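You operate a simulated robot arm through the tools that you are given. There is no shell and no other tool.

Carry out the task below with a simulated two-armed robot. There is one attempt and no reset: what you move stays moved.

Task
Stand the wooden spoon and the green and yellow spoons in the grey mug.
Fine: they are in the open top drawer; leave the mug where it is, the ladle and all other spoons; shut the drawer.

Only the result counts: the job must be done as asked and must still hold three seconds after the hand-in. Knocking over, shifting, dropping, spilling or breaking anything else fails it.

Robot
Two 7-joint arms with two-finger parallel grippers on one trunk that stands fixed in place. Base frame: the origin is at the foot of the trunk, x ahead of it, y to its left, z up. Lengths are in m, angles in degrees, forces in N, time in s.
The left shoulder is at [0.07, 0.163, 1.12], the right one opposite. With the tool pointing down near the work surface each hand reaches from about 0.1 to 0.52 m from the base axis, measured 20 degrees to its own side. Payload 3.43 kg a hand.
The tool frame of a hand sits at the grasp point between the pads (the TCP): z along the fingers, y along the line on which they close. The tips reach 0.034 m beyond it. Largest opening 0.128 m; finger width 0.024, thickness 0.012; the body of the gripper, 0.048 by 0.13 m, starts 0.096 m behind the TCP.
Orientation is that of the tool frame in the base frame, as [roll, pitch, yaw] about the fixed x, y, z axes, in that order (R = Rz(yaw) Ry(pitch) Rx(roll)). With the fingers straight down and closing along the base's y, the tool's x points along the base's -x, its y along +y and its z along -z.

Tools
- The arms move only by the tool apply_moves. It takes "left_series", "right_series" or both (then of equal length, played together; a hand with none holds still); each is a list of rows, each a list of 7 numbers: the shift along the tool's x, y, z in units of 100 mm (1.0 is 100 mm), then the turn, a rotation vector about the tool's x, y, z in units of 45 degrees (1.0 is 45 degrees), then the gripper command, from -1 (shut) to 1 (fully open), values between in proportion. In form: [[tx, ty, tz, ax, ay, az, grip], ...]. A call has 1 to 20 rows; each row is the pose to reach, as a shift and turn from the pose commanded when the call began, along the tool's axes at that moment. A call with a number of a shift or a turn outside -1 to 1 is refused whole. Each row takes 0.2 s and may step no farther than 0.05 m and 8.6 degrees from the row before; otherwise, or with a gripper value out of range, the whole call is refused. A pose out of reach is approached as far as the arm can. The call stops where the force on the tool passes 40 N (or 10 N more than at its start, if that is more) or the arm is blocked; 0.2 s more then pass. The fingers move at their own pace (about 0.153 m/s each) and stop on an object; they squeeze with about 43 N. The grip force told is the motor's: it shows also when the fingers shut on nothing. Time passes only in rows, and 0.2 s behind the last, so rows that repeat a pose let the fingers close. It gives the time, the measured TCP pose, the force on the tool (base axes), the opening and the grip force at its end, in the units of the frame above (readings bear some noise), with the torque about the TCP (base axes, N m) and any sound that the robot's microphone picked up, and new pictures: "views" is both (left out), scene, wrist or none (wrist: the cameras of the hands that moved).
- Cameras (640 x 400 px; columns grow to the right, rows downward): "scene" is now at [0.1369, -0.0245, 1.3601]; the picture's right is [-0.19, -0.98, 0.00], its down [-0.54, 0.10, -0.84] and it looks along [0.82, -0.16, -0.55] (base axes); focal length 214 px, centre (320, 200). "left" rides on the left gripper at [0.076, 0.011, -0.16] in its tool frame; the picture's right is [-0.15, 0.99, 0.00], its down [-0.88, -0.13, -0.46] and it looks along [-0.45, -0.07, 0.89] (tool axes); focal length 234 px, centre (320, 200). "right" rides on the right gripper at [0.076, -0.011, -0.16] in its tool frame; the picture's right is [0.15, 0.99, 0.00], its down [-0.88, 0.13, -0.46] and it looks along [-0.45, 0.07, 0.89] (tool axes); focal length 234 px, centre (320, 200). There is no depth. A picture from a camera that has moved, and an enlarged one, comes with that camera's place and axes in the base frame and with its lens. The place of the scene camera against the robot may be out by one fixed shift of up to 0.018 m in any direction.
- raise_lower(by): slides the trunk up (or, below 0, down) by that many m; the arms and the scene camera ride with it, the base frame stays. It gives what a move gives, with no picture.
- head_to(pan, tilt): turns the head with the scene camera to pan (to the left, within 86 degrees either way) and tilt (down, from -29 to 69), counted from straight ahead of the robot. It gives what a move gives, and a new picture of the scene camera.
- inspect(camera, box): a new picture of the part [left, top, right, bottom] of that camera's present view, enlarged. The clock stands still meanwhile.
- hand_in(): hands the job in; it is judged then, once.

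Nothing tells you positions but the pictures and the camera data. Unless the task says otherwise, let go and move clear before handing in.

The tools are called after ">>>" by a JSON object that holds its "name" and its "arguments". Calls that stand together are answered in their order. apply_moves: Moves the arms, as the interface text tells. Its arguments: {"type":"object","properties":{"left_series":{"type":"array","items":{"type":"array","items":{"type":"number"}}},"right_series":{"type":"array","items":{"type":"array","items":{"type":"number"}}},"views":{"type":"string","enum":["both","scene","wrist","none"]}},"required":[]} The other tools are called the same way: raise_lower (by) moves the trunk up or down; head_to (pan, tilt) turns the head that bears the scene camera; inspect (camera, box) takes an enlarged picture of a part of a camera's view; hand_in () hands the job in.

At the start:

```text
t: 0.0
left_tool_pos: [0.5076, 0.1139, 1.2194]
left_orientation: [-179.9, -0.1, 180.0]
left_ft_force: [0.1, 0.4, -0.3]
left_ft_torque: [-0.01, 0.01, 0.02]
left_finger_gap: 0.1282
left_gripper_force: 0.0
right_tool_pos: [0.4998, -0.3362, 1.2862]
right_orientation: [180.0, 0.0, 180.0]
right_ft_force: [0.7, 0.2, 0.1]
right_ft_torque: [0.02, -0.01, -0.04]
right_finger_gap: 0.128
right_gripper_force: 0.0
trunk travel left (down, up): [-0.6, 0.34]
head pan, tilt (commanded): [-11.0, 33.1]
```

scene: 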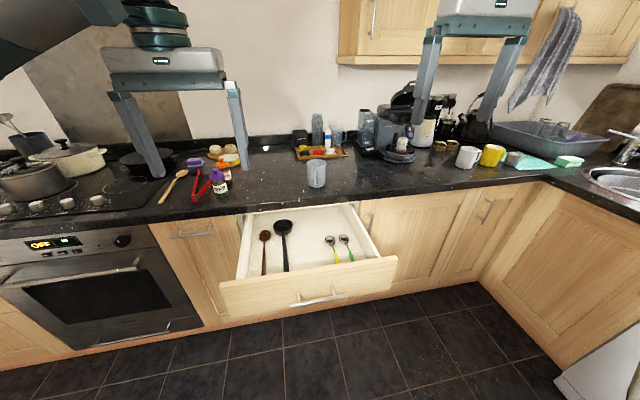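
right: 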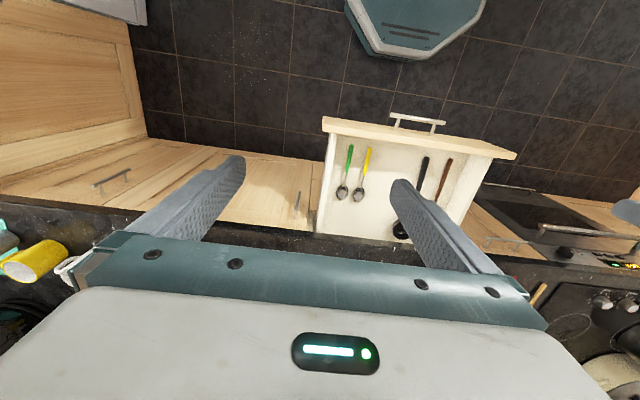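
left: 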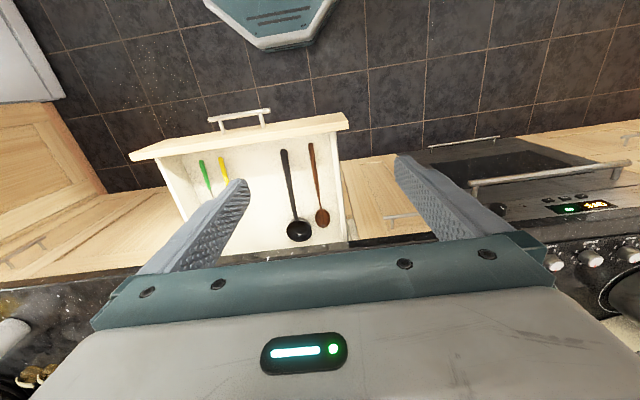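

I see an open top drawer holding a brown wooden spoon, a black ladle, and two small spoons with yellow and green handles. The grey mug is on the counter behind the drawer, and I'll enlarge the views to locate everything first.

>>> {"name": "inspect", "arguments": {"camera": "scene", "box": [210, 130, 410, 310]}}

>>> {"name": "inspect", "arguments": {"camera": "left", "box": [120, 90, 360, 260]}}

>>> {"name": "inspect", "arguments": {"camera": "right", "box": [300, 90, 540, 260]}}

>>> {"name": "inspect", "arguments": {"camera": "scene", "box": [150, 120, 390, 220]}}

```text
2.22 times, centred on (310, 220) of scene
camera zoom: at [0.1369, -0.0245, 1.3601], right [-0.19, -0.98, 0.0], down [-0.54, 0.1, -0.84], along [0.82, -0.16, -0.55], focal length 477 px, centre (342, 156)
```

zoom: 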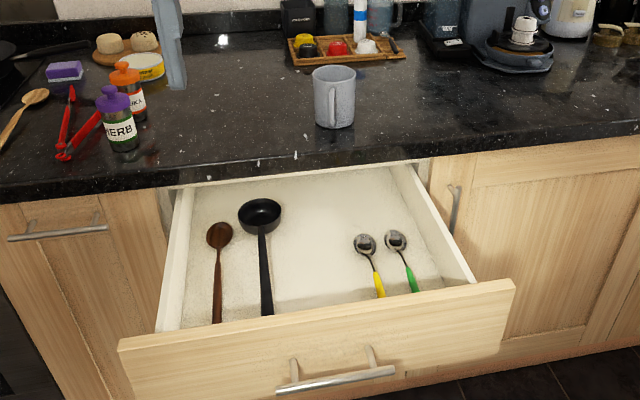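

```text
2.35 times, centred on (240, 175) of left
camera zoom: at [0.4321, 0.1259, 1.3811], right [0.15, 0.99, 0.0], down [0.88, -0.13, 0.45], along [0.45, -0.07, -0.89], focal length 551 px, centre (508, 259)
```

zoom: 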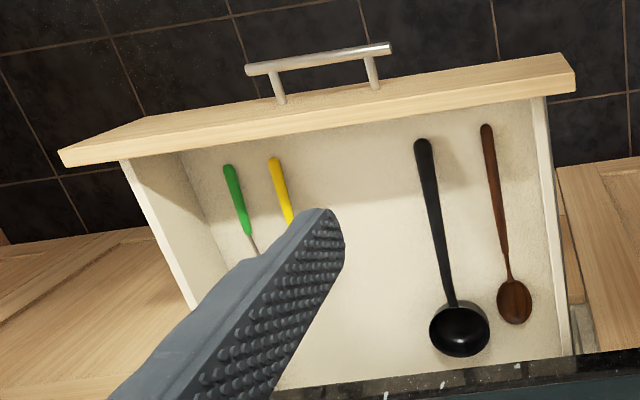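

```text
2.35 times, centred on (420, 175) of right
camera zoom: at [0.4232, -0.3458, 1.4446], right [-0.15, 0.99, 0.0], down [0.88, 0.13, 0.46], along [0.45, 0.07, -0.89], focal length 551 px, centre (85, 259)
```

zoom: 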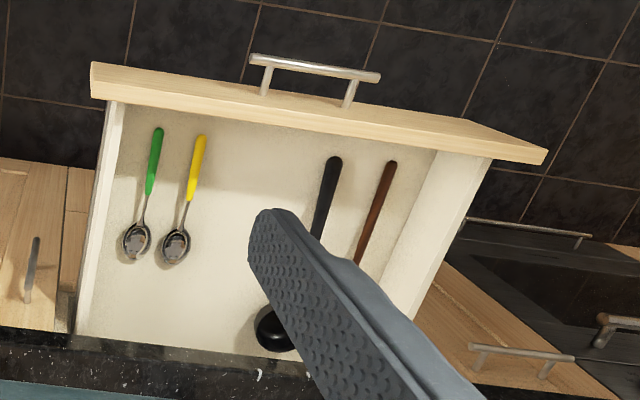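

```text
2.67 times, centred on (270, 170) of scene
camera zoom: at [0.1369, -0.0245, 1.3601], right [-0.19, -0.98, 0.0], down [-0.54, 0.1, -0.84], along [0.82, -0.16, -0.55], focal length 572 px, centre (453, 280)
```

zoom: 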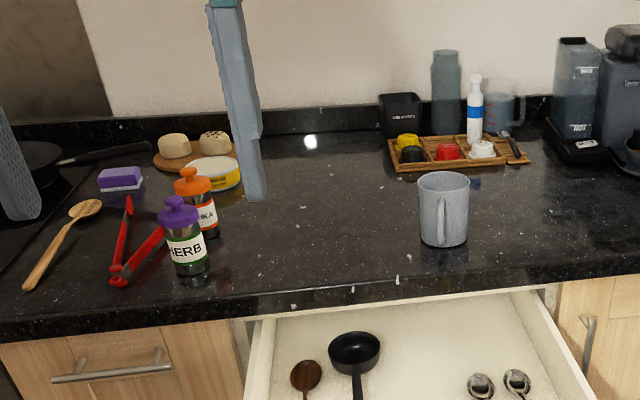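

The wrist views put the drawer floor near z 0.755, with the handle ends at x≈0.58. I'll tilt both hands to see the mug from two wrist cameras.

>>> {"name": "apply_moves", "arguments": {"right_series": [[0, 0, 0, 0, -0.16, 0, 1], [0, 0, 0, 0, -0.32, 0, 1], [0, 0, 0, 0, -0.48, 0, 1], [0, 0, 0, 0, -0.64, 0, 1], [0, 0, 0, 0, -0.8, 0, 1], [0, 0, 0, 0, -0.95, 0, 1]], "left_series": [[0, 0, 0, 0, -0.16, 0, 1], [0, 0, 0, 0, -0.32, 0, 1], [0, 0, 0, 0, -0.48, 0, 1], [0, 0, 0, 0, -0.64, 0, 1], [0, 0, 0, 0, -0.8, 0, 1], [0, 0, 0, 0, -0.95, 0, 1]], "views": "both"}}

```text
t: 1.4
left_tool_pos: [0.5071, 0.1146, 1.2215]
left_orientation: [-179.9, 42.8, -179.9]
left_ft_force: [0.3, 0.6, -0.4]
left_ft_torque: [0.04, 0.0, 0.02]
left_finger_gap: 0.1278
left_gripper_force: 0.1
right_tool_pos: [0.4993, -0.3358, 1.2866]
right_orientation: [179.9, 42.9, 179.9]
right_ft_force: [-0.9, -0.1, 0.7]
right_ft_torque: [0.04, 0.03, 0.04]
right_finger_gap: 0.1281
right_gripper_force: 0.1
trunk travel left (down, up): [-0.6, 0.34]
head pan, tilt (commanded): [-11.0, 33.1]
camera scene: at [0.1364, -0.025, 1.3603], right [-0.19, -0.98, 0.0], down [-0.54, 0.1, -0.84], along [0.82, -0.16, -0.55], focal length 214 px, centre (320, 200)
camera right: at [0.3343, -0.3458, 1.3505], right [-0.11, 0.99, -0.1], down [0.34, 0.13, 0.93], along [0.94, 0.07, -0.35], focal length 234 px, centre (320, 200)
camera left: at [0.3431, 0.1251, 1.2875], right [0.11, 0.99, 0.1], down [0.34, -0.13, 0.93], along [0.94, -0.07, -0.35], focal length 234 px, centre (320, 200)
```

scene: 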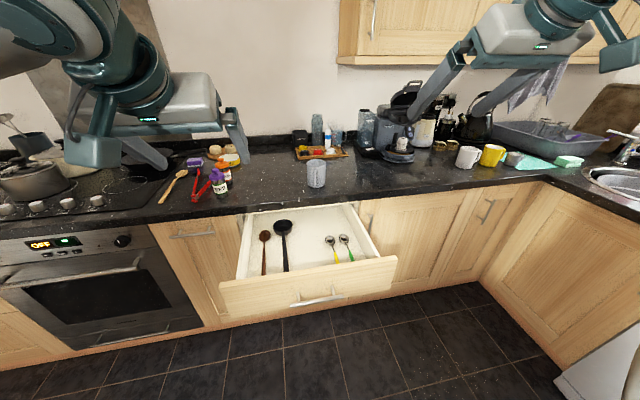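
right: 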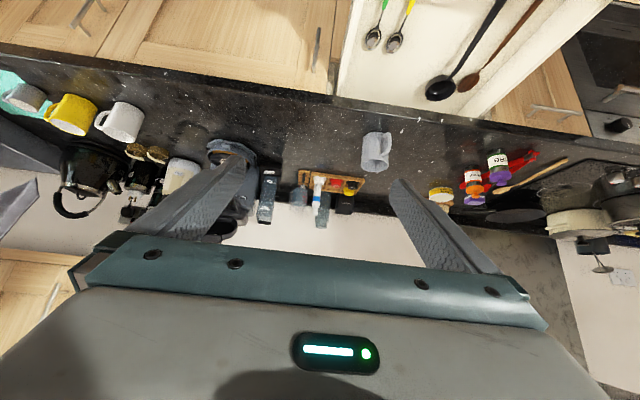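
left: 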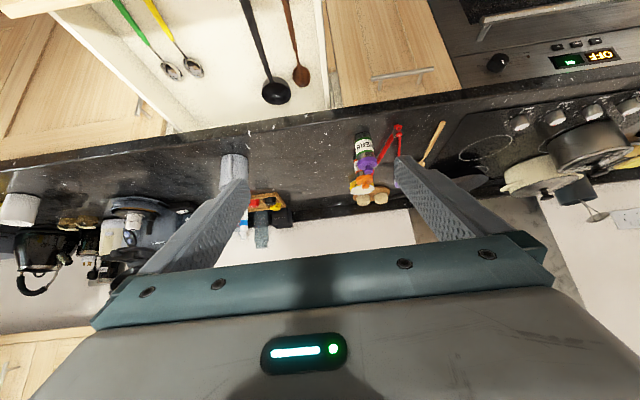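

Both wrist cameras now see the mug, so I'll enlarge it to fix its place and size.

>>> {"name": "inspect", "arguments": {"camera": "right", "box": [320, 70, 448, 200]}}

>>> {"name": "inspect", "arguments": {"camera": "left", "box": [170, 90, 298, 220]}}

>>> {"name": "inspect", "arguments": {"camera": "scene", "box": [270, 130, 370, 200]}}

>>> {"name": "inspect", "arguments": {"camera": "scene", "box": [210, 190, 410, 310]}}

```text
3.08 times, centred on (384, 135) of right
camera zoom: at [0.3343, -0.3458, 1.3505], right [-0.11, 0.99, -0.1], down [0.34, 0.13, 0.93], along [0.94, 0.07, -0.35], focal length 720 px, centre (123, 400)
```

zoom: 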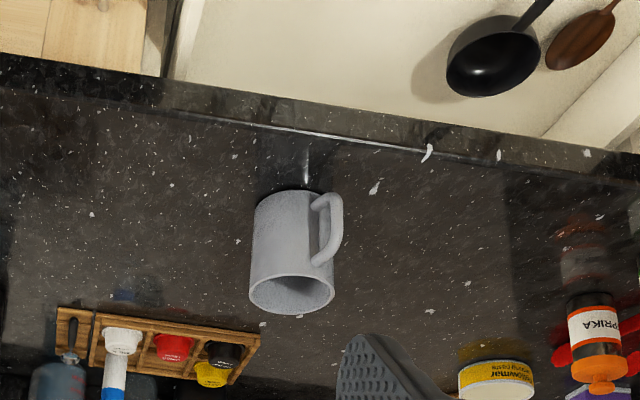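

```text
3.08 times, centred on (234, 155) of left
camera zoom: at [0.3431, 0.1251, 1.2875], right [0.11, 0.99, 0.1], down [0.34, -0.13, 0.93], along [0.94, -0.07, -0.35], focal length 720 px, centre (585, 338)
```

zoom: 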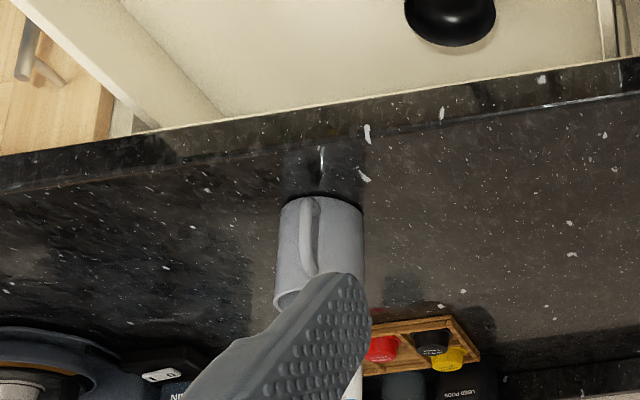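

```text
5.71 times, centred on (320, 165) of scene
camera zoom: at [0.1364, -0.025, 1.3603], right [-0.19, -0.98, 0.0], down [-0.54, 0.1, -0.84], along [0.82, -0.16, -0.55], focal length 1226 px, centre (320, 400)
```

zoom: 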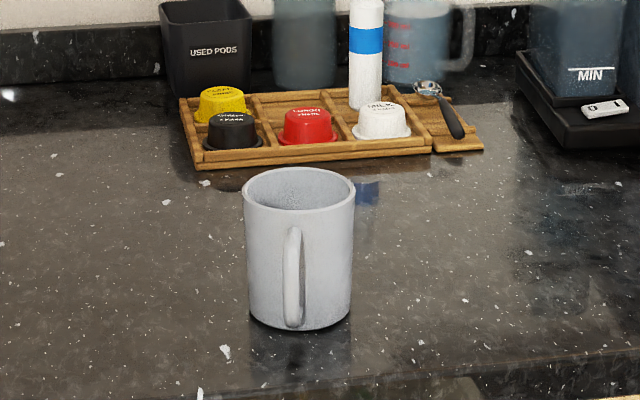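

```text
3.20 times, centred on (310, 250) of scene
camera zoom: at [0.1364, -0.025, 1.3603], right [-0.19, -0.98, 0.0], down [-0.54, 0.1, -0.84], along [0.82, -0.16, -0.55], focal length 686 px, centre (352, 40)
```

zoom: 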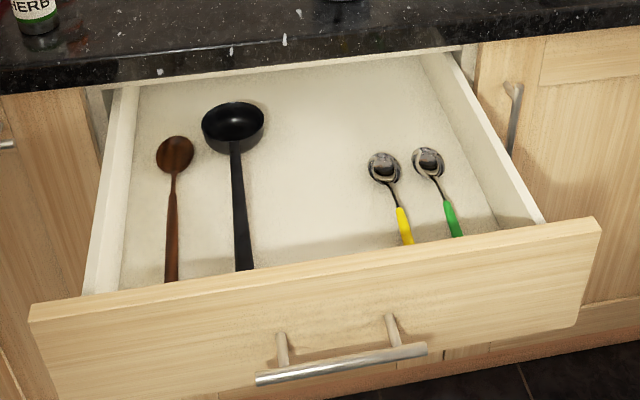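

The mug rim centre comes out near (0.92, -0.155, 1.00), the counter top near z 0.915, and its front edge near x 0.81. Next I'll check the reach of the right arm towards the mug at a safe height while moving the left arm aside.

>>> {"name": "apply_moves", "arguments": {"right_series": [[-0.24, 0.25, 0.22, 0, 0, 0, 1], [-0.48, 0.5, 0.44, 0, 0, 0, 1], [-0.72, 0.75, 0.66, 0, 0, 0, 1], [-0.95, 1.0, 0.885, 0, 0, 0, 1]], "left_series": [[0, 0.25, -0.1, 0, 0, 0, 1], [0, 0.5, -0.2, 0, 0, 0, 1], [0, 0.75, -0.3, 0, 0, 0, 1], [0, 1.0, -0.4, 0, 0, 0, 1]], "views": "none"}}

>>> {"name": "apply_moves", "arguments": {"right_series": [[-0.24, 0.2, 0.22, 0, -0.16, 0, 1], [-0.48, 0.4, 0.44, 0, -0.32, 0, 1], [-0.72, 0.6, 0.66, 0, -0.48, 0, 1], [-0.95, 0.8, 0.885, 0, -0.64, 0, 1], [-0.95, 0.8, 0.885, 0, -0.78, 0, 1]], "left_series": [[0, 0.25, -0.1, 0, 0, 0, 1], [0, 0.5, -0.2, 0, 0, 0, 1], [0, 0.75, -0.3, 0, 0, 0, 1], [0, 1.0, -0.4, 0, 0, 0, 1], [0, 1.0, -0.4, 0, 0, 0, 1]], "views": "both"}}

```text
t: 2.4
left_tool_pos: [0.4815, 0.2166, 1.2478]
left_orientation: [-179.8, 42.6, -179.9]
left_ft_force: [0.6, 1.0, -0.1]
left_ft_torque: [-0.04, -0.02, -0.02]
left_finger_gap: 0.1284
left_gripper_force: 0.0
right_tool_pos: [0.6289, -0.2296, 1.2856]
right_orientation: [-179.9, 42.6, -179.9]
right_ft_force: [-0.1, 0.9, 0.0]
right_ft_torque: [-0.08, 0.03, -0.01]
right_finger_gap: 0.1279
right_gripper_force: 0.0
trunk travel left (down, up): [-0.6, 0.34]
head pan, tilt (commanded): [-11.0, 33.1]
```

```text
t: 3.6
left_tool_pos: [0.4527, 0.3119, 1.28]
left_orientation: [180.0, 42.7, 179.9]
left_ft_force: [0.4, -0.8, 0.2]
left_ft_torque: [0.04, 0.03, 0.0]
left_finger_gap: 0.1278
left_gripper_force: 0.1
right_tool_pos: [0.7595, -0.1561, 1.2864]
right_orientation: [179.5, 78.1, 179.4]
right_ft_force: [-0.5, -0.2, -0.5]
right_ft_torque: [-0.02, 0.0, 0.02]
right_finger_gap: 0.128
right_gripper_force: 0.1
trunk travel left (down, up): [-0.6, 0.34]
head pan, tilt (commanded): [-11.0, 33.1]
camera scene: at [0.1368, -0.0266, 1.3602], right [-0.19, -0.98, 0.0], down [-0.54, 0.11, -0.84], along [0.82, -0.16, -0.55], focal length 214 px, centre (320, 200)
camera right: at [0.5864, -0.1674, 1.244], right [-0.03, 0.99, -0.14], down [-0.26, 0.13, 0.96], along [0.96, 0.07, 0.26], focal length 234 px, centre (320, 200)
camera left: at [0.2881, 0.3224, 1.3471], right [0.11, 0.99, 0.1], down [0.34, -0.13, 0.93], along [0.93, -0.07, -0.35], focal length 234 px, centre (320, 200)
```

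scene: 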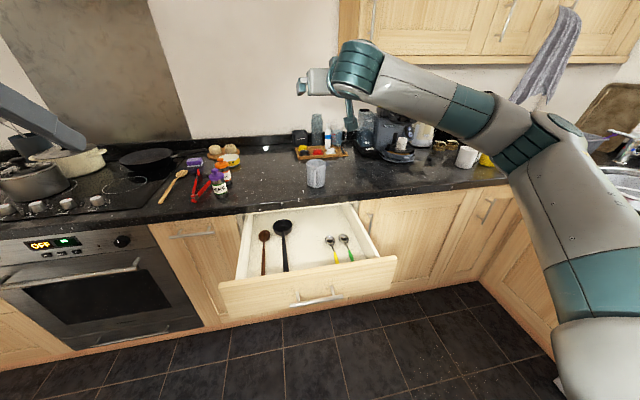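
right: 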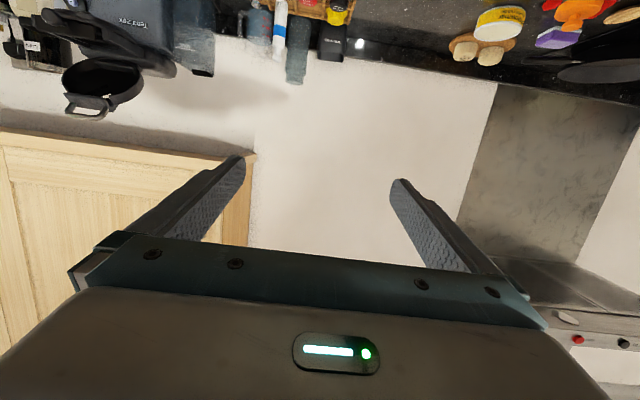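
left: 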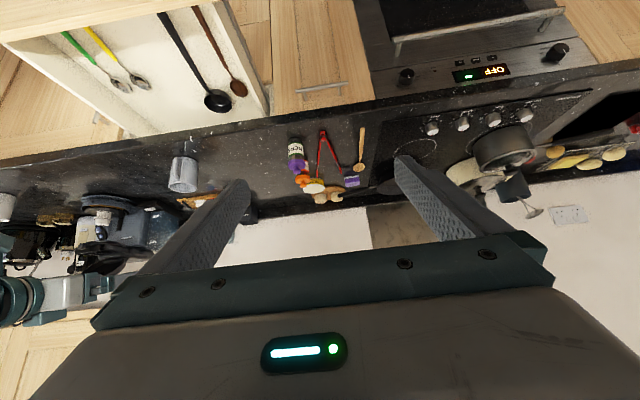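

The right arm reaches forward with the elbow out to the right. I'll continue forward towards the mug's column to see how far it goes.

>>> {"name": "apply_moves", "arguments": {"right_series": [[0, 0, 0.4, 0, 0, 0, 1], [0, 0, 0.8, 0, 0, 0, 1], [0, 0, 1.0, 0, 0, 0, 1]], "views": "none"}}

>>> {"name": "apply_moves", "arguments": {"right_series": [[0.3, 0, 0.3, 0, 0, 0, 1], [0.6, 0, 0.5, 0, 0, 0, 1], [0.9, 0, 0.5, 0, 0, 0, 1]], "views": "both"}}

```text
t: 4.4
left_tool_pos: [0.4524, 0.3132, 1.279]
left_orientation: [-179.9, 42.8, -179.9]
left_ft_force: [-0.1, -0.4, -0.1]
left_ft_torque: [-0.01, 0.01, 0.01]
left_finger_gap: 0.1281
left_gripper_force: 0.0
right_tool_pos: [0.8575, -0.1538, 1.2648]
right_orientation: [-179.9, 77.9, 179.9]
right_ft_force: [-0.8, -0.3, 0.1]
right_ft_torque: [-0.03, -0.02, -0.01]
right_finger_gap: 0.1281
right_gripper_force: 0.1
trunk travel left (down, up): [-0.6, 0.34]
head pan, tilt (commanded): [-11.0, 33.1]
```

```text
t: 5.2
left_tool_pos: [0.4522, 0.3136, 1.2787]
left_orientation: [-180.0, 42.8, 179.9]
left_ft_force: [-0.4, -0.1, -0.5]
left_ft_torque: [0.02, 0.01, 0.05]
left_finger_gap: 0.1278
left_gripper_force: 0.0
right_tool_pos: [0.8879, -0.1553, 1.1662]
right_orientation: [179.7, 77.9, 179.6]
right_ft_force: [-0.2, -0.8, -0.2]
right_ft_torque: [-0.01, 0.04, 0.0]
right_finger_gap: 0.1279
right_gripper_force: 0.2
trunk travel left (down, up): [-0.6, 0.34]
head pan, tilt (commanded): [-11.0, 33.1]
camera scene: at [0.1369, -0.0251, 1.3602], right [-0.19, -0.98, 0.0], down [-0.54, 0.1, -0.84], along [0.82, -0.16, -0.55], focal length 214 px, centre (320, 200)
camera right: at [0.7147, -0.1651, 1.1248], right [-0.03, 0.99, -0.14], down [-0.26, 0.13, 0.96], along [0.96, 0.07, 0.25], focal length 234 px, centre (320, 200)
```

scene: 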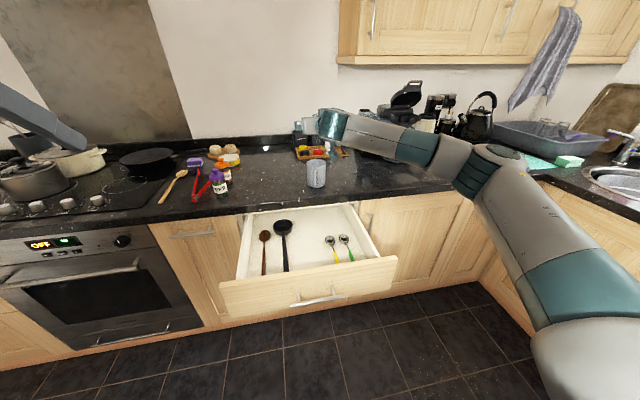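
right: 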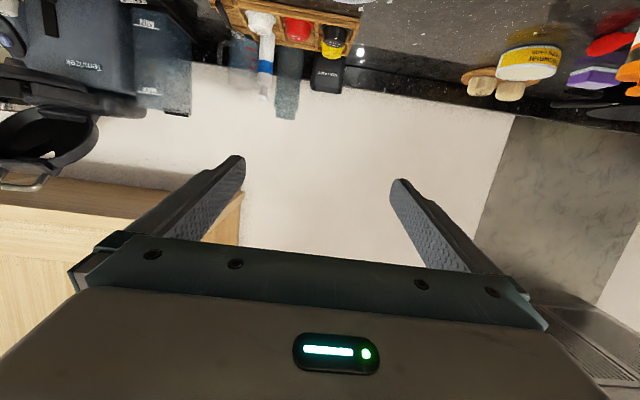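

The reach to the mug is fine, with the elbow staying in front of the counter. The left wrist camera now has a clear view of the mug, so I'll enlarge it before bringing the right hand back over the drawer.

>>> {"name": "inspect", "arguments": {"camera": "left", "box": [130, 110, 258, 210]}}

>>> {"name": "apply_moves", "arguments": {"right_series": [[-0.3, 0, -0.4, 0, 0.15, 0, 1], [-0.6, 0, -0.8, 0, 0.3, 0, 1], [-0.6, 0, -1.0, 0, 0.45, 0, 1], [-0.6, 0, -1.0, 0, 0.6, 0, 1], [-0.6, 0, -1.0, 0, 0.75, 0, 1]], "views": "wrist"}}

```text
4.00 times, centred on (194, 160) of left
camera zoom: at [0.2883, 0.3238, 1.3466], right [0.11, 0.99, 0.1], down [0.34, -0.13, 0.93], along [0.93, -0.07, -0.35], focal length 937 px, centre (824, 360)
```

zoom: 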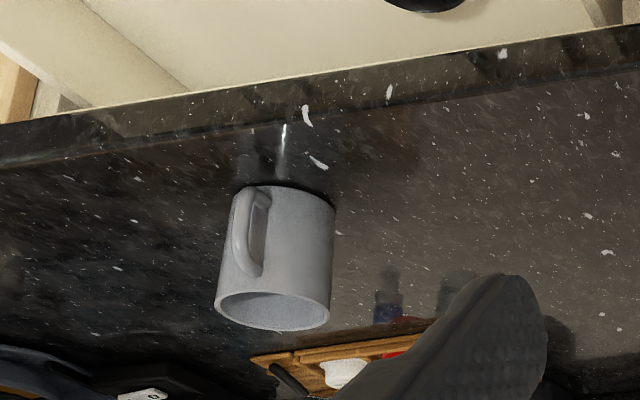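

```text
t: 6.4
left_tool_pos: [0.4531, 0.3139, 1.2791]
left_orientation: [-179.9, 42.7, -179.8]
left_ft_force: [0.2, -0.2, 0.6]
left_ft_torque: [-0.01, 0.01, -0.01]
left_finger_gap: 0.128
left_gripper_force: 0.1
right_tool_pos: [0.8027, -0.1542, 1.2461]
right_orientation: [180.0, 43.9, -180.0]
right_ft_force: [0.0, 0.1, 0.1]
right_ft_torque: [-0.01, -0.03, 0.0]
right_finger_gap: 0.1281
right_gripper_force: 0.0
trunk travel left (down, up): [-0.6, 0.34]
head pan, tilt (commanded): [-11.0, 33.1]
camera right: at [0.6367, -0.1653, 1.3071], right [-0.11, 0.99, -0.1], down [0.32, 0.13, 0.94], along [0.94, 0.07, -0.33], focal length 234 px, centre (320, 200)
```

right: 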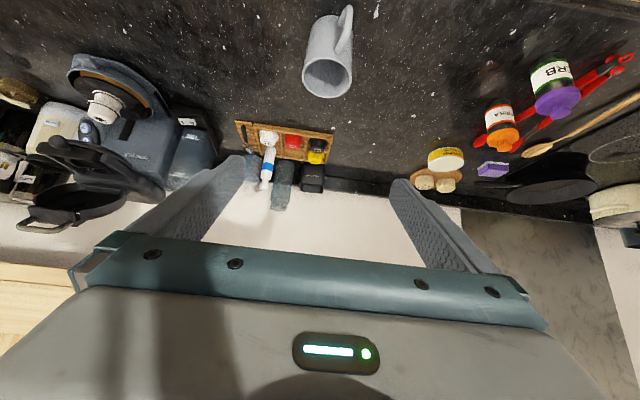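

The right wrist camera is now close to the mug, so I'll enlarge it for a precise fix.

>>> {"name": "inspect", "arguments": {"camera": "right", "box": [264, 0, 392, 110]}}

```text
3.64 times, centred on (328, 55) of right
camera zoom: at [0.6367, -0.1653, 1.3071], right [-0.11, 0.99, -0.1], down [0.32, 0.13, 0.94], along [0.94, 0.07, -0.33], focal length 852 px, centre (291, 727)
```

zoom: 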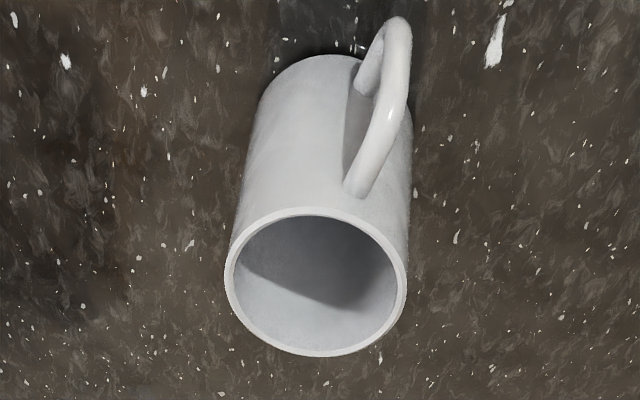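

The mug's rim centre is at about (0.923, -0.155, 1.002), its outer diameter 0.08, its base near z 0.916. I'll bring the right hand back over the green spoon with the tool pointing down and the fingers part-closed.

>>> {"name": "apply_moves", "arguments": {"right_series": [[0.13, -0.11, -0.13, 0, 0.16, 0, 0.2], [0.26, -0.23, -0.25, 0, 0.32, 0, -0.2], [0.39, -0.34, -0.38, 0, 0.48, 0, -0.44], [0.53, -0.46, -0.51, 0, 0.64, 0, -0.44], [0.66, -0.57, -0.64, 0, 0.81, 0, -0.44], [0.793, -0.69, -0.763, 0, 0.9756, 0, -0.44]], "views": "none"}}

>>> {"name": "apply_moves", "arguments": {"right_series": [[0, 0, 0.4, 0, 0, 0, -0.44], [0, 0, 0.8, 0, 0, 0, -0.44], [0, 0, 1.0, 0, 0, 0, -0.44]], "views": "both"}}

```text
t: 7.8
left_tool_pos: [0.451, 0.3125, 1.2792]
left_orientation: [-179.9, 42.7, -179.9]
left_ft_force: [-0.3, 0.7, 0.5]
left_ft_torque: [-0.01, -0.02, -0.02]
left_finger_gap: 0.1279
left_gripper_force: 0.0
right_tool_pos: [0.6885, -0.2235, 1.2457]
right_orientation: [-180.0, 0.0, -180.0]
right_ft_force: [0.2, 0.0, -0.1]
right_ft_torque: [-0.01, -0.04, 0.0]
right_finger_gap: 0.0361
right_gripper_force: 0.0
trunk travel left (down, up): [-0.6, 0.34]
head pan, tilt (commanded): [-11.0, 33.1]
```

```text
t: 8.6
left_tool_pos: [0.453, 0.3137, 1.2796]
left_orientation: [-179.9, 42.9, -179.9]
left_ft_force: [0.2, 0.4, 0.9]
left_ft_torque: [0.0, 0.01, 0.01]
left_finger_gap: 0.128
left_gripper_force: 0.1
right_tool_pos: [0.6923, -0.2244, 1.1443]
right_orientation: [-179.9, 0.2, -180.0]
right_ft_force: [0.8, 0.3, 0.3]
right_ft_torque: [0.01, 0.04, -0.03]
right_finger_gap: 0.0357
right_gripper_force: 0.1
trunk travel left (down, up): [-0.6, 0.34]
head pan, tilt (commanded): [-11.0, 33.1]
camera scene: at [0.1372, -0.0244, 1.3602], right [-0.19, -0.98, 0.0], down [-0.54, 0.1, -0.84], along [0.82, -0.16, -0.55], focal length 214 px, centre (320, 200)
camera right: at [0.6149, -0.2344, 1.3025], right [-0.15, 0.99, 0.0], down [0.88, 0.13, 0.46], along [0.45, 0.07, -0.89], focal length 234 px, centre (320, 200)
```

scene: 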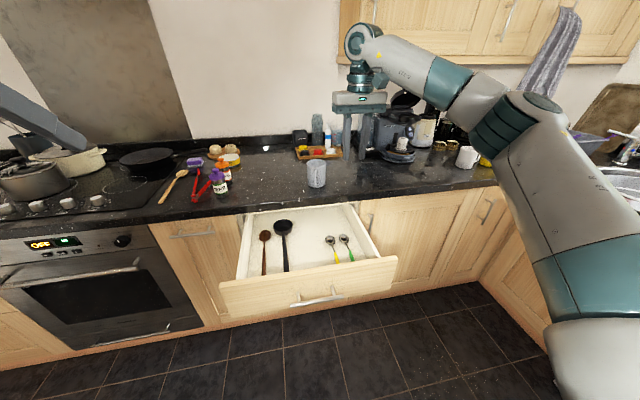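
right: 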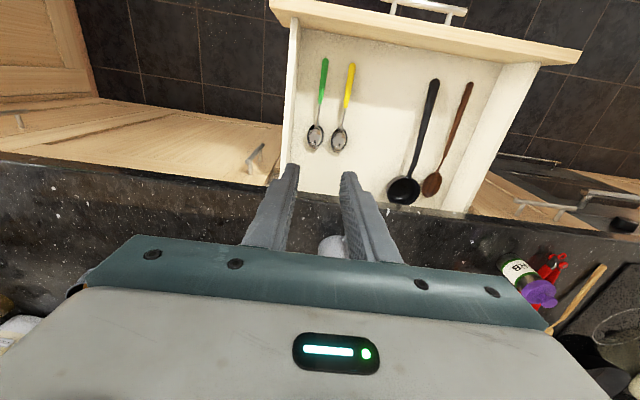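

The hand is above the green spoon with a clear downward view. I'll enlarge the drawer to refine the spoon positions before descending.

>>> {"name": "inspect", "arguments": {"camera": "right", "box": [280, 40, 500, 210]}}

>>> {"name": "inspect", "arguments": {"camera": "right", "box": [280, 40, 390, 170]}}

```text
2.35 times, centred on (390, 125) of right
camera zoom: at [0.6149, -0.2344, 1.3025], right [-0.15, 0.99, 0.0], down [0.88, 0.13, 0.46], along [0.45, 0.07, -0.89], focal length 551 px, centre (155, 376)
```

zoom: 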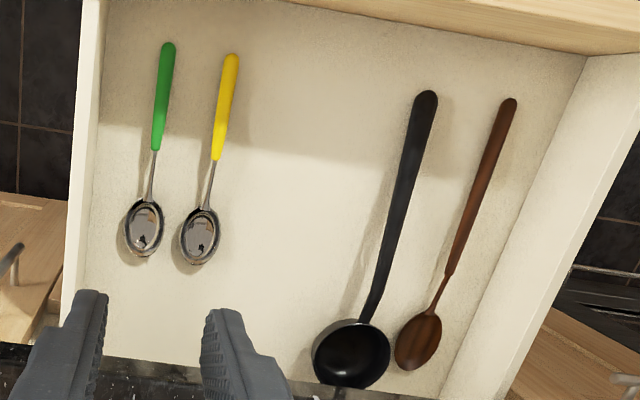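

```text
3.08 times, centred on (335, 105) of right
camera zoom: at [0.6149, -0.2344, 1.3025], right [-0.15, 0.99, 0.0], down [0.88, 0.13, 0.46], along [0.45, 0.07, -0.89], focal length 720 px, centre (274, 492)
```

zoom: 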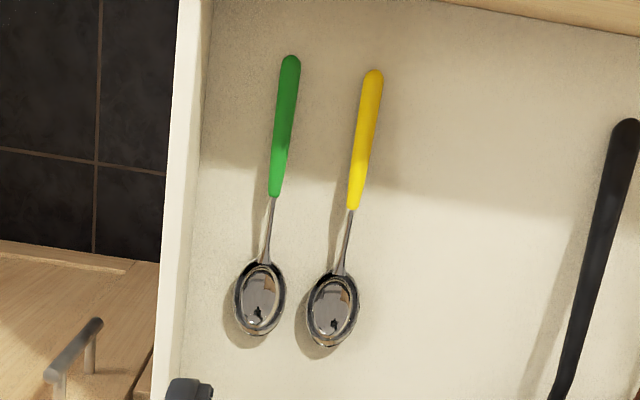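

The green spoon's neck runs from x≈0.658 to 0.704 at y≈-0.229 and z≈0.772, raised above a floor near 0.75. I'll descend in stages to about z 0.85 and check alignment.

>>> {"name": "apply_moves", "arguments": {"right_series": [[0.06, -0.02, 0.4, 0, 0, 0, -0.44], [0.12, -0.04, 0.8, 0, 0, 0, -0.44], [0.12, -0.04, 1.0, 0, 0, 0, -0.44]], "views": "none"}}

>>> {"name": "apply_moves", "arguments": {"right_series": [[0, 0, 0.4, 0, 0, 0, -0.44], [0, 0, 0.8, 0, 0, 0, -0.44], [0, 0, 1.0, 0, 0, 0, -0.44]], "views": "none"}}

>>> {"name": "apply_moves", "arguments": {"right_series": [[0, 0, 0.25, 0, 0, 0, -0.44], [0, 0, 0.5, 0, 0, 0, -0.44], [0, 0, 0.8, 0, 0, 0, -0.44], [0, 0, 0.8, 0, 0, 0, -0.44]], "views": "both"}}

```text
t: 9.4
left_tool_pos: [0.4531, 0.3129, 1.2797]
left_orientation: [-179.9, 42.7, -179.9]
left_ft_force: [0.1, -0.4, -0.7]
left_ft_torque: [-0.01, -0.04, -0.02]
left_finger_gap: 0.1282
left_gripper_force: 0.1
right_tool_pos: [0.6809, -0.2276, 1.046]
right_orientation: [-180.0, 0.2, 179.9]
right_ft_force: [0.5, 0.0, -1.0]
right_ft_torque: [0.03, -0.01, 0.01]
right_finger_gap: 0.036
right_gripper_force: 0.1
trunk travel left (down, up): [-0.6, 0.34]
head pan, tilt (commanded): [-11.0, 33.1]
```

```text
t: 10.2
left_tool_pos: [0.4536, 0.313, 1.2807]
left_orientation: [-179.9, 42.7, -179.9]
left_ft_force: [0.1, 0.5, 0.1]
left_ft_torque: [-0.01, -0.02, 0.0]
left_finger_gap: 0.1281
left_gripper_force: 0.1
right_tool_pos: [0.6807, -0.2289, 0.9443]
right_orientation: [-180.0, 0.2, 180.0]
right_ft_force: [0.4, -1.0, 0.4]
right_ft_torque: [-0.04, -0.03, -0.01]
right_finger_gap: 0.036
right_gripper_force: 0.0
trunk travel left (down, up): [-0.6, 0.34]
head pan, tilt (commanded): [-11.0, 33.1]
```

```text
t: 11.2
left_tool_pos: [0.4522, 0.3131, 1.2797]
left_orientation: [-179.9, 42.7, -179.8]
left_ft_force: [0.0, -0.3, -0.6]
left_ft_torque: [0.01, -0.01, -0.04]
left_finger_gap: 0.1282
left_gripper_force: 0.0
right_tool_pos: [0.6808, -0.2271, 0.8627]
right_orientation: [180.0, 0.3, 179.9]
right_ft_force: [0.2, -0.1, -0.4]
right_ft_torque: [0.01, -0.04, 0.0]
right_finger_gap: 0.0359
right_gripper_force: 0.2
trunk travel left (down, up): [-0.6, 0.34]
head pan, tilt (commanded): [-11.0, 33.1]
camera scene: at [0.1366, -0.0243, 1.3602], right [-0.19, -0.98, 0.0], down [-0.54, 0.1, -0.84], along [0.82, -0.16, -0.55], focal length 214 px, centre (320, 200)
camera right: at [0.6036, -0.2378, 1.0216], right [-0.15, 0.99, 0.0], down [0.88, 0.13, 0.46], along [0.45, 0.07, -0.89], focal length 234 px, centre (320, 200)
```

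scene: 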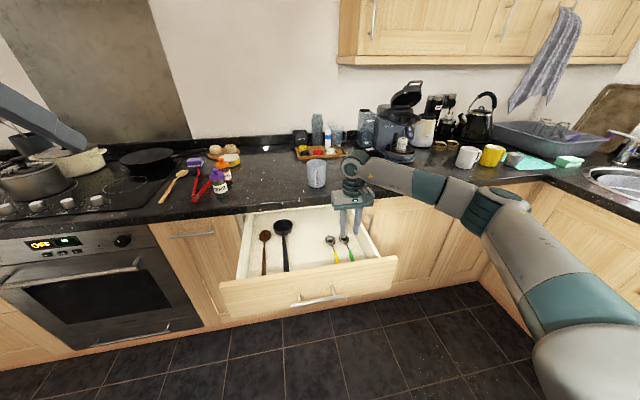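
right: 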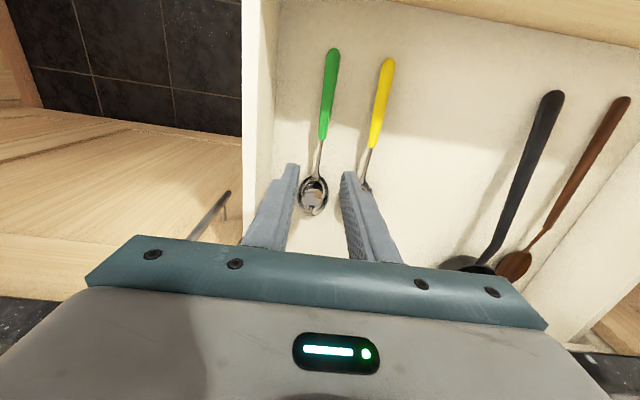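

The fingers straddle the green spoon's neck, with yellow clear to the side. I'll descend the last 67 mm and close.

>>> {"name": "apply_moves", "arguments": {"right_series": [[0, 0, 0.25, 0, 0, 0, -0.44], [0, 0, 0.5, 0, 0, 0, -0.44], [0, 0, 0.675, 0, 0, 0, -0.44], [0, 0, 0.675, 0, 0, 0, -0.44]], "views": "wrist"}}

```text
t: 12.2
left_tool_pos: [0.4532, 0.3132, 1.2796]
left_orientation: [-179.9, 42.7, 180.0]
left_ft_force: [1.1, 0.3, -0.3]
left_ft_torque: [-0.03, -0.02, -0.01]
left_finger_gap: 0.1279
left_gripper_force: 0.0
right_tool_pos: [0.6809, -0.227, 0.7954]
right_orientation: [179.9, 0.2, -179.9]
right_ft_force: [-0.2, 0.0, -1.1]
right_ft_torque: [-0.03, -0.01, -0.02]
right_finger_gap: 0.0358
right_gripper_force: 0.0
trunk travel left (down, up): [-0.6, 0.34]
head pan, tilt (commanded): [-11.0, 33.1]
camera right: at [0.6036, -0.238, 0.9549], right [-0.15, 0.99, 0.0], down [0.88, 0.13, 0.46], along [0.45, 0.07, -0.89], focal length 234 px, centre (320, 200)
```

right: 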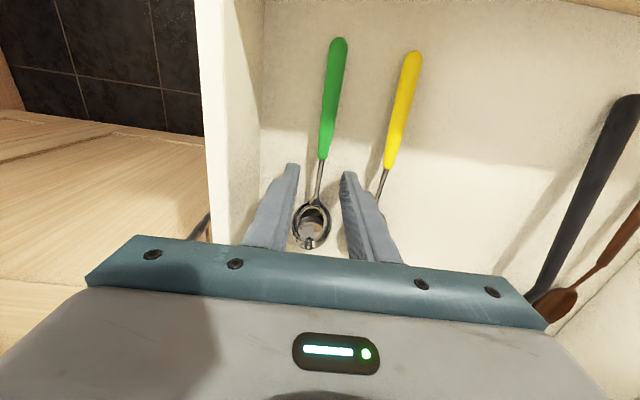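

The fingers are down on either side of the green spoon. I'll enlarge to check the finger tips and spoon before closing.

>>> {"name": "inspect", "arguments": {"camera": "right", "box": [250, 120, 410, 260]}}

```text
2.86 times, centred on (330, 190) of right
camera zoom: at [0.6036, -0.238, 0.9549], right [-0.15, 0.99, 0.0], down [0.88, 0.13, 0.46], along [0.45, 0.07, -0.89], focal length 669 px, centre (291, 229)
```

zoom: 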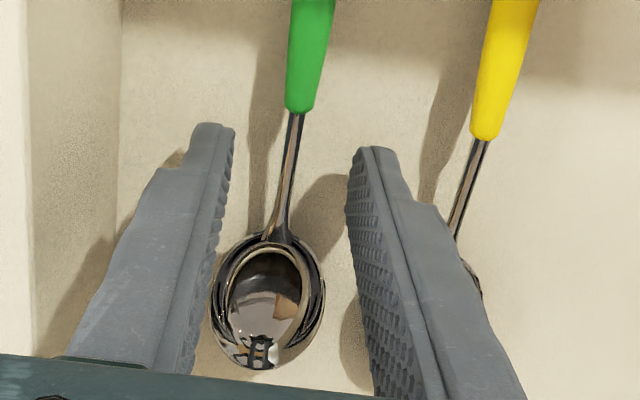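

The neck sits centrally between the pads and the bowl is just beyond them. Closing now.

>>> {"name": "apply_moves", "arguments": {"right_series": [[0, 0, 0, 0, 0, 0, -0.7], [0, 0, 0, 0, 0, 0, -1], [0, 0, 0, 0, 0, 0, -1], [0, 0, 0, 0, 0, 0, -1]], "views": "wrist"}}

```text
t: 13.2
left_tool_pos: [0.4518, 0.3129, 1.2789]
left_orientation: [-179.9, 42.7, 180.0]
left_ft_force: [-0.1, 0.1, -0.3]
left_ft_torque: [-0.02, 0.01, 0.01]
left_finger_gap: 0.1278
left_gripper_force: 0.0
right_tool_pos: [0.6811, -0.2276, 0.7963]
right_orientation: [179.9, 0.2, -180.0]
right_ft_force: [-0.4, -1.0, 0.1]
right_ft_torque: [0.02, -0.02, 0.02]
right_finger_gap: 0.0037
right_gripper_force: 37.8
trunk travel left (down, up): [-0.6, 0.34]
head pan, tilt (commanded): [-11.0, 33.1]
camera right: at [0.6037, -0.238, 0.955], right [-0.15, 0.99, 0.0], down [0.88, 0.13, 0.46], along [0.45, 0.07, -0.89], focal length 234 px, centre (320, 200)
```

right: 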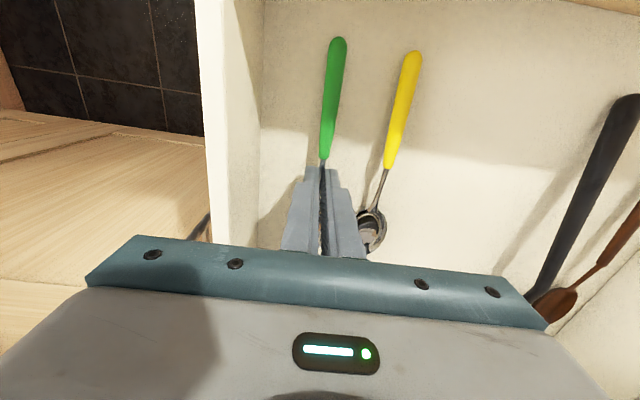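

The gap of 3.7 mm shows the neck is gripped. I'll lift gently and check that the spoon comes along.

>>> {"name": "apply_moves", "arguments": {"right_series": [[0, 0, -0.15, 0, 0, 0, -1], [0, 0, -0.35, 0, 0, 0, -1], [0, 0, -0.6, 0, 0, 0, -1], [0, 0, -0.95, 0, 0, 0, -1]], "views": "both"}}

```text
t: 14.2
left_tool_pos: [0.4518, 0.3135, 1.2795]
left_orientation: [-179.9, 42.6, -179.8]
left_ft_force: [0.5, 0.0, -1.1]
left_ft_torque: [-0.01, -0.02, 0.0]
left_finger_gap: 0.1278
left_gripper_force: 0.0
right_tool_pos: [0.6795, -0.2277, 0.8929]
right_orientation: [-179.9, 0.3, -180.0]
right_ft_force: [0.5, -0.9, -0.1]
right_ft_torque: [0.01, -0.03, 0.02]
right_finger_gap: 0.0
right_gripper_force: 33.3
trunk travel left (down, up): [-0.6, 0.34]
head pan, tilt (commanded): [-11.0, 33.1]
camera scene: at [0.1362, -0.0239, 1.3602], right [-0.19, -0.98, 0.0], down [-0.54, 0.1, -0.84], along [0.82, -0.16, -0.55], focal length 214 px, centre (320, 200)
camera right: at [0.6036, -0.2388, 1.0524], right [-0.15, 0.99, 0.0], down [0.88, 0.13, 0.46], along [0.45, 0.07, -0.89], focal length 234 px, centre (320, 200)
```

scene: 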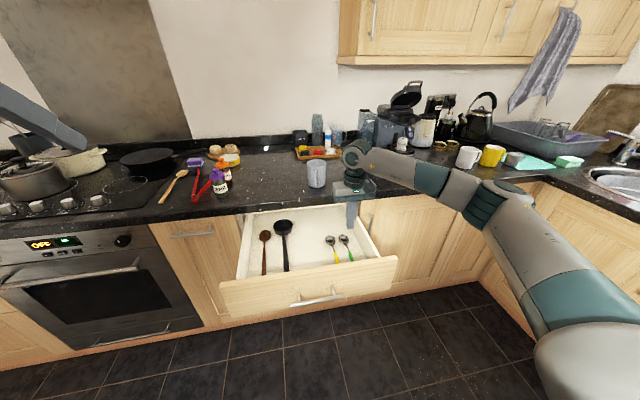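
right: 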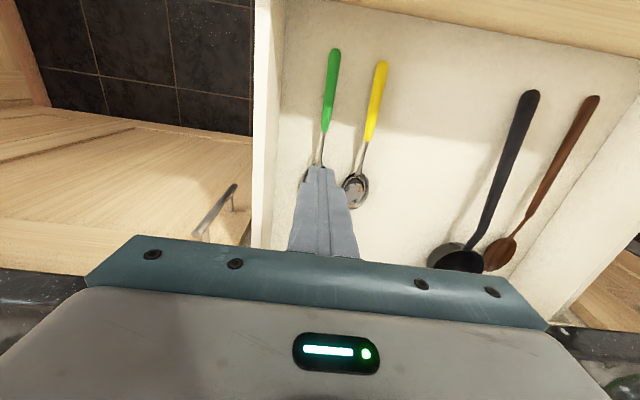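

The gap read zero after lifting, so the neck slipped out of the tips and the spoon stayed in the drawer. I need a deeper grip, so I'll look closely at it first.

>>> {"name": "inspect", "arguments": {"camera": "right", "box": [260, 30, 420, 230]}}

>>> {"name": "inspect", "arguments": {"camera": "scene", "box": [310, 190, 410, 290]}}

>>> {"name": "inspect", "arguments": {"camera": "right", "box": [270, 130, 390, 260]}}

```text
2.00 times, centred on (340, 130) of right
camera zoom: at [0.6036, -0.2388, 1.0524], right [-0.15, 0.99, 0.0], down [0.88, 0.13, 0.46], along [0.45, 0.07, -0.89], focal length 468 px, centre (280, 340)
```

zoom: 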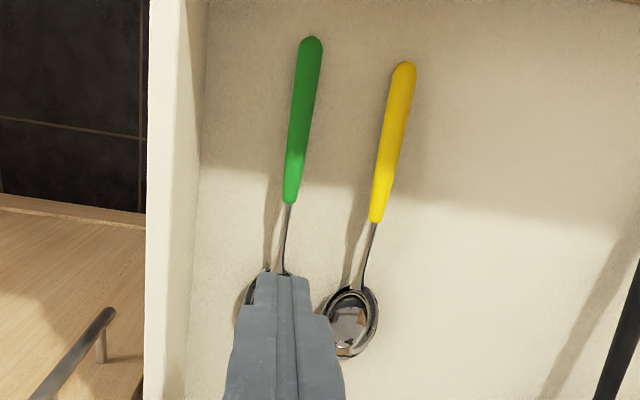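

```text
4.00 times, centred on (360, 240) of scene
camera zoom: at [0.1362, -0.0239, 1.3602], right [-0.19, -0.98, 0.0], down [-0.54, 0.1, -0.84], along [0.82, -0.16, -0.55], focal length 858 px, centre (160, 40)
```

zoom: 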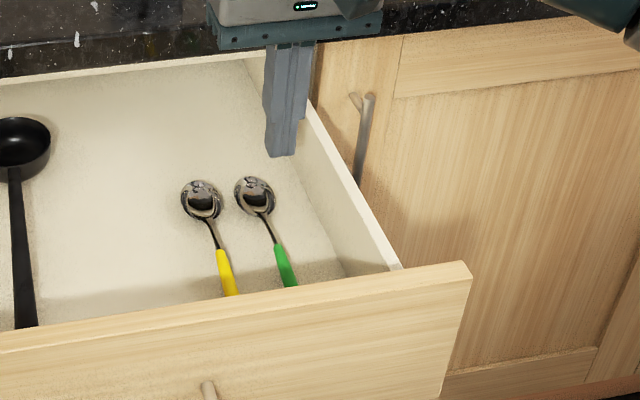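

```text
3.08 times, centred on (330, 195) of right
camera zoom: at [0.6036, -0.2388, 1.0524], right [-0.15, 0.99, 0.0], down [0.88, 0.13, 0.46], along [0.45, 0.07, -0.89], focal length 720 px, centre (289, 215)
```

zoom: 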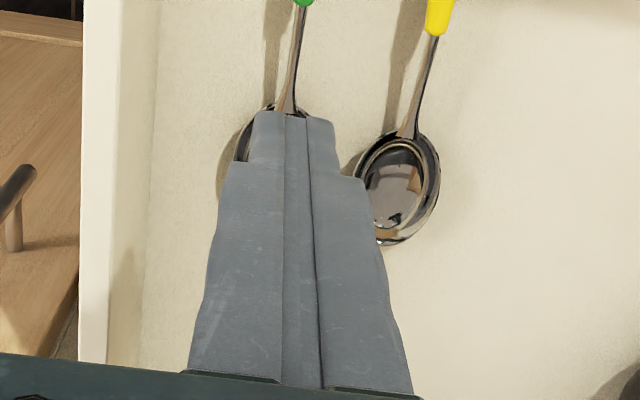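

The green spoon hasn't moved. I'll open, go back down, and step lower gently while watching for floor contact.

>>> {"name": "apply_moves", "arguments": {"right_series": [[0, 0, 0, 0, 0, 0, -0.44], [0, 0, 0, 0, 0, 0, -0.44], [0, 0, 0.35, 0, 0, 0, -0.44], [0, 0, 0.7, 0, 0, 0, -0.44], [0, 0, 1.0, 0, 0, 0, -0.44], [0, 0, 1.0, 0, 0, 0, -0.44]], "views": "none"}}

>>> {"name": "apply_moves", "arguments": {"right_series": [[0, 0, 0.02, 0, 0, 0, -0.44], [0, 0, 0.04, 0, 0, 0, -0.44]], "views": "none"}}

>>> {"name": "apply_moves", "arguments": {"right_series": [[0, 0, 0.015, 0, 0, 0, -0.44], [0, 0, 0.03, 0, 0, 0, -0.44]], "views": "wrist"}}

```text
t: 15.6
left_tool_pos: [0.4522, 0.313, 1.2792]
left_orientation: [-179.9, 42.6, -179.8]
left_ft_force: [-0.5, 0.8, -0.6]
left_ft_torque: [-0.04, -0.01, 0.03]
left_finger_gap: 0.1279
left_gripper_force: 0.1
right_tool_pos: [0.6818, -0.2288, 0.7923]
right_orientation: [180.0, 0.2, -179.9]
right_ft_force: [-0.2, -1.1, 0.1]
right_ft_torque: [0.0, -0.07, 0.03]
right_finger_gap: 0.0357
right_gripper_force: 0.0
trunk travel left (down, up): [-0.6, 0.34]
head pan, tilt (commanded): [-11.0, 33.1]
```

```text
t: 16.2
left_tool_pos: [0.4526, 0.3132, 1.2791]
left_orientation: [-179.9, 42.7, 180.0]
left_ft_force: [0.2, 0.9, -0.1]
left_ft_torque: [-0.03, -0.02, -0.02]
left_finger_gap: 0.1282
left_gripper_force: 0.0
right_tool_pos: [0.6808, -0.2278, 0.7877]
right_orientation: [180.0, 0.2, -180.0]
right_ft_force: [-0.1, -0.3, 0.3]
right_ft_torque: [0.03, -0.01, 0.01]
right_finger_gap: 0.0359
right_gripper_force: 0.1
trunk travel left (down, up): [-0.6, 0.34]
head pan, tilt (commanded): [-11.0, 33.1]
```

```text
t: 16.8
left_tool_pos: [0.4521, 0.3134, 1.2798]
left_orientation: [-179.9, 42.7, -180.0]
left_ft_force: [-0.3, 0.2, -0.1]
left_ft_torque: [-0.04, -0.01, 0.02]
left_finger_gap: 0.1279
left_gripper_force: 0.1
right_tool_pos: [0.6807, -0.2269, 0.7864]
right_orientation: [-179.9, 0.3, -180.0]
right_ft_force: [-1.0, -0.9, 4.7]
right_ft_torque: [-0.11, 0.07, 0.05]
right_finger_gap: 0.0358
right_gripper_force: 0.0
trunk travel left (down, up): [-0.6, 0.34]
head pan, tilt (commanded): [-11.0, 33.1]
camera right: at [0.6041, -0.2387, 0.9446], right [-0.15, 0.99, 0.0], down [0.88, 0.13, 0.46], along [0.45, 0.07, -0.89], focal length 234 px, centre (320, 200)
```

right: 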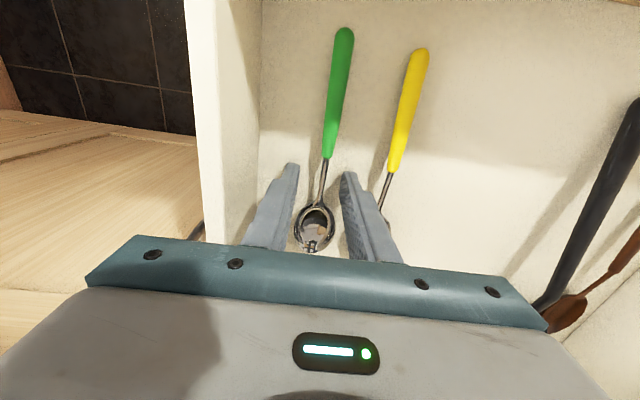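

Floor contact came at tool z≈0.786, so the floor is at 0.752 and the neck sits about 10 mm above it. I'll back off 1.5 mm and close here.

>>> {"name": "apply_moves", "arguments": {"right_series": [[0, 0, -0.02, 0, 0, 0, -0.44], [0, 0, -0.02, 0, 0, 0, -0.7], [0, 0, -0.02, 0, 0, 0, -1], [0, 0, -0.02, 0, 0, 0, -1], [0, 0, -0.02, 0, 0, 0, -1]], "views": "none"}}

>>> {"name": "apply_moves", "arguments": {"right_series": [[0, 0, -0.1, 0, 0, 0, -1], [0, 0, -0.2, 0, 0, 0, -1], [0, 0, -0.35, 0, 0, 0, -1]], "views": "both"}}

```text
t: 18.0
left_tool_pos: [0.4525, 0.3126, 1.2785]
left_orientation: [-179.9, 42.7, 180.0]
left_ft_force: [0.4, -0.4, 0.1]
left_ft_torque: [-0.03, 0.01, -0.02]
left_finger_gap: 0.1279
left_gripper_force: 0.1
right_tool_pos: [0.6819, -0.2279, 0.7864]
right_orientation: [-179.9, 0.2, 180.0]
right_ft_force: [-0.8, 0.8, -0.6]
right_ft_torque: [0.01, 0.0, -0.01]
right_finger_gap: 0.0037
right_gripper_force: 38.1
trunk travel left (down, up): [-0.6, 0.34]
head pan, tilt (commanded): [-11.0, 33.1]
```

```text
t: 18.8
left_tool_pos: [0.453, 0.313, 1.2803]
left_orientation: [-179.8, 42.8, -179.9]
left_ft_force: [-0.8, 0.6, 1.0]
left_ft_torque: [0.0, 0.0, -0.04]
left_finger_gap: 0.1281
left_gripper_force: 0.0
right_tool_pos: [0.6809, -0.2288, 0.8218]
right_orientation: [179.9, 0.2, -179.9]
right_ft_force: [-0.1, -0.1, -0.2]
right_ft_torque: [0.02, -0.01, -0.04]
right_finger_gap: 0.0036
right_gripper_force: 38.0
trunk travel left (down, up): [-0.6, 0.34]
head pan, tilt (commanded): [-11.0, 33.1]
camera scene: at [0.1367, -0.0242, 1.3601], right [-0.19, -0.98, 0.0], down [-0.54, 0.1, -0.84], along [0.82, -0.16, -0.55], focal length 214 px, centre (320, 200)
camera right: at [0.6037, -0.239, 0.9807], right [-0.15, 0.99, 0.0], down [0.88, 0.13, 0.46], along [0.45, 0.07, -0.89], focal length 234 px, centre (320, 200)
```

scene: 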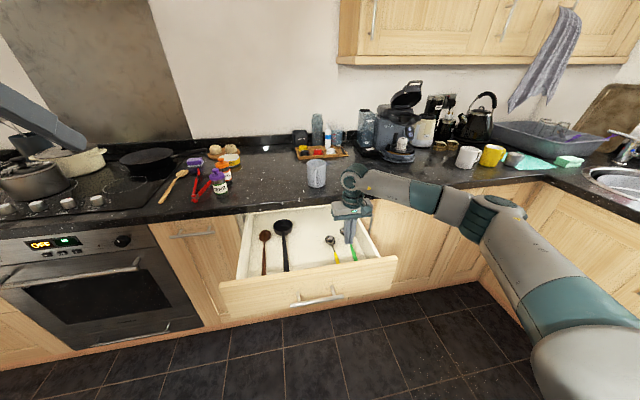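
right: 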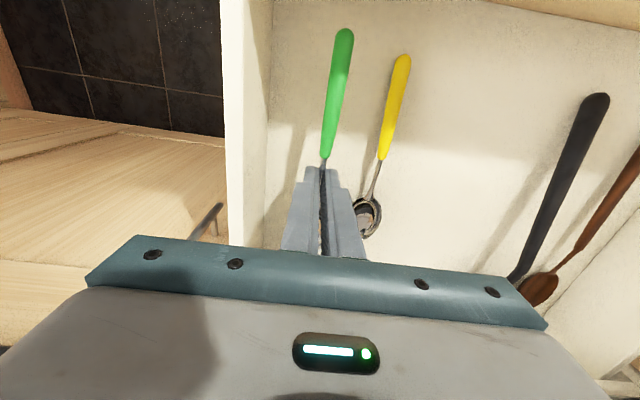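

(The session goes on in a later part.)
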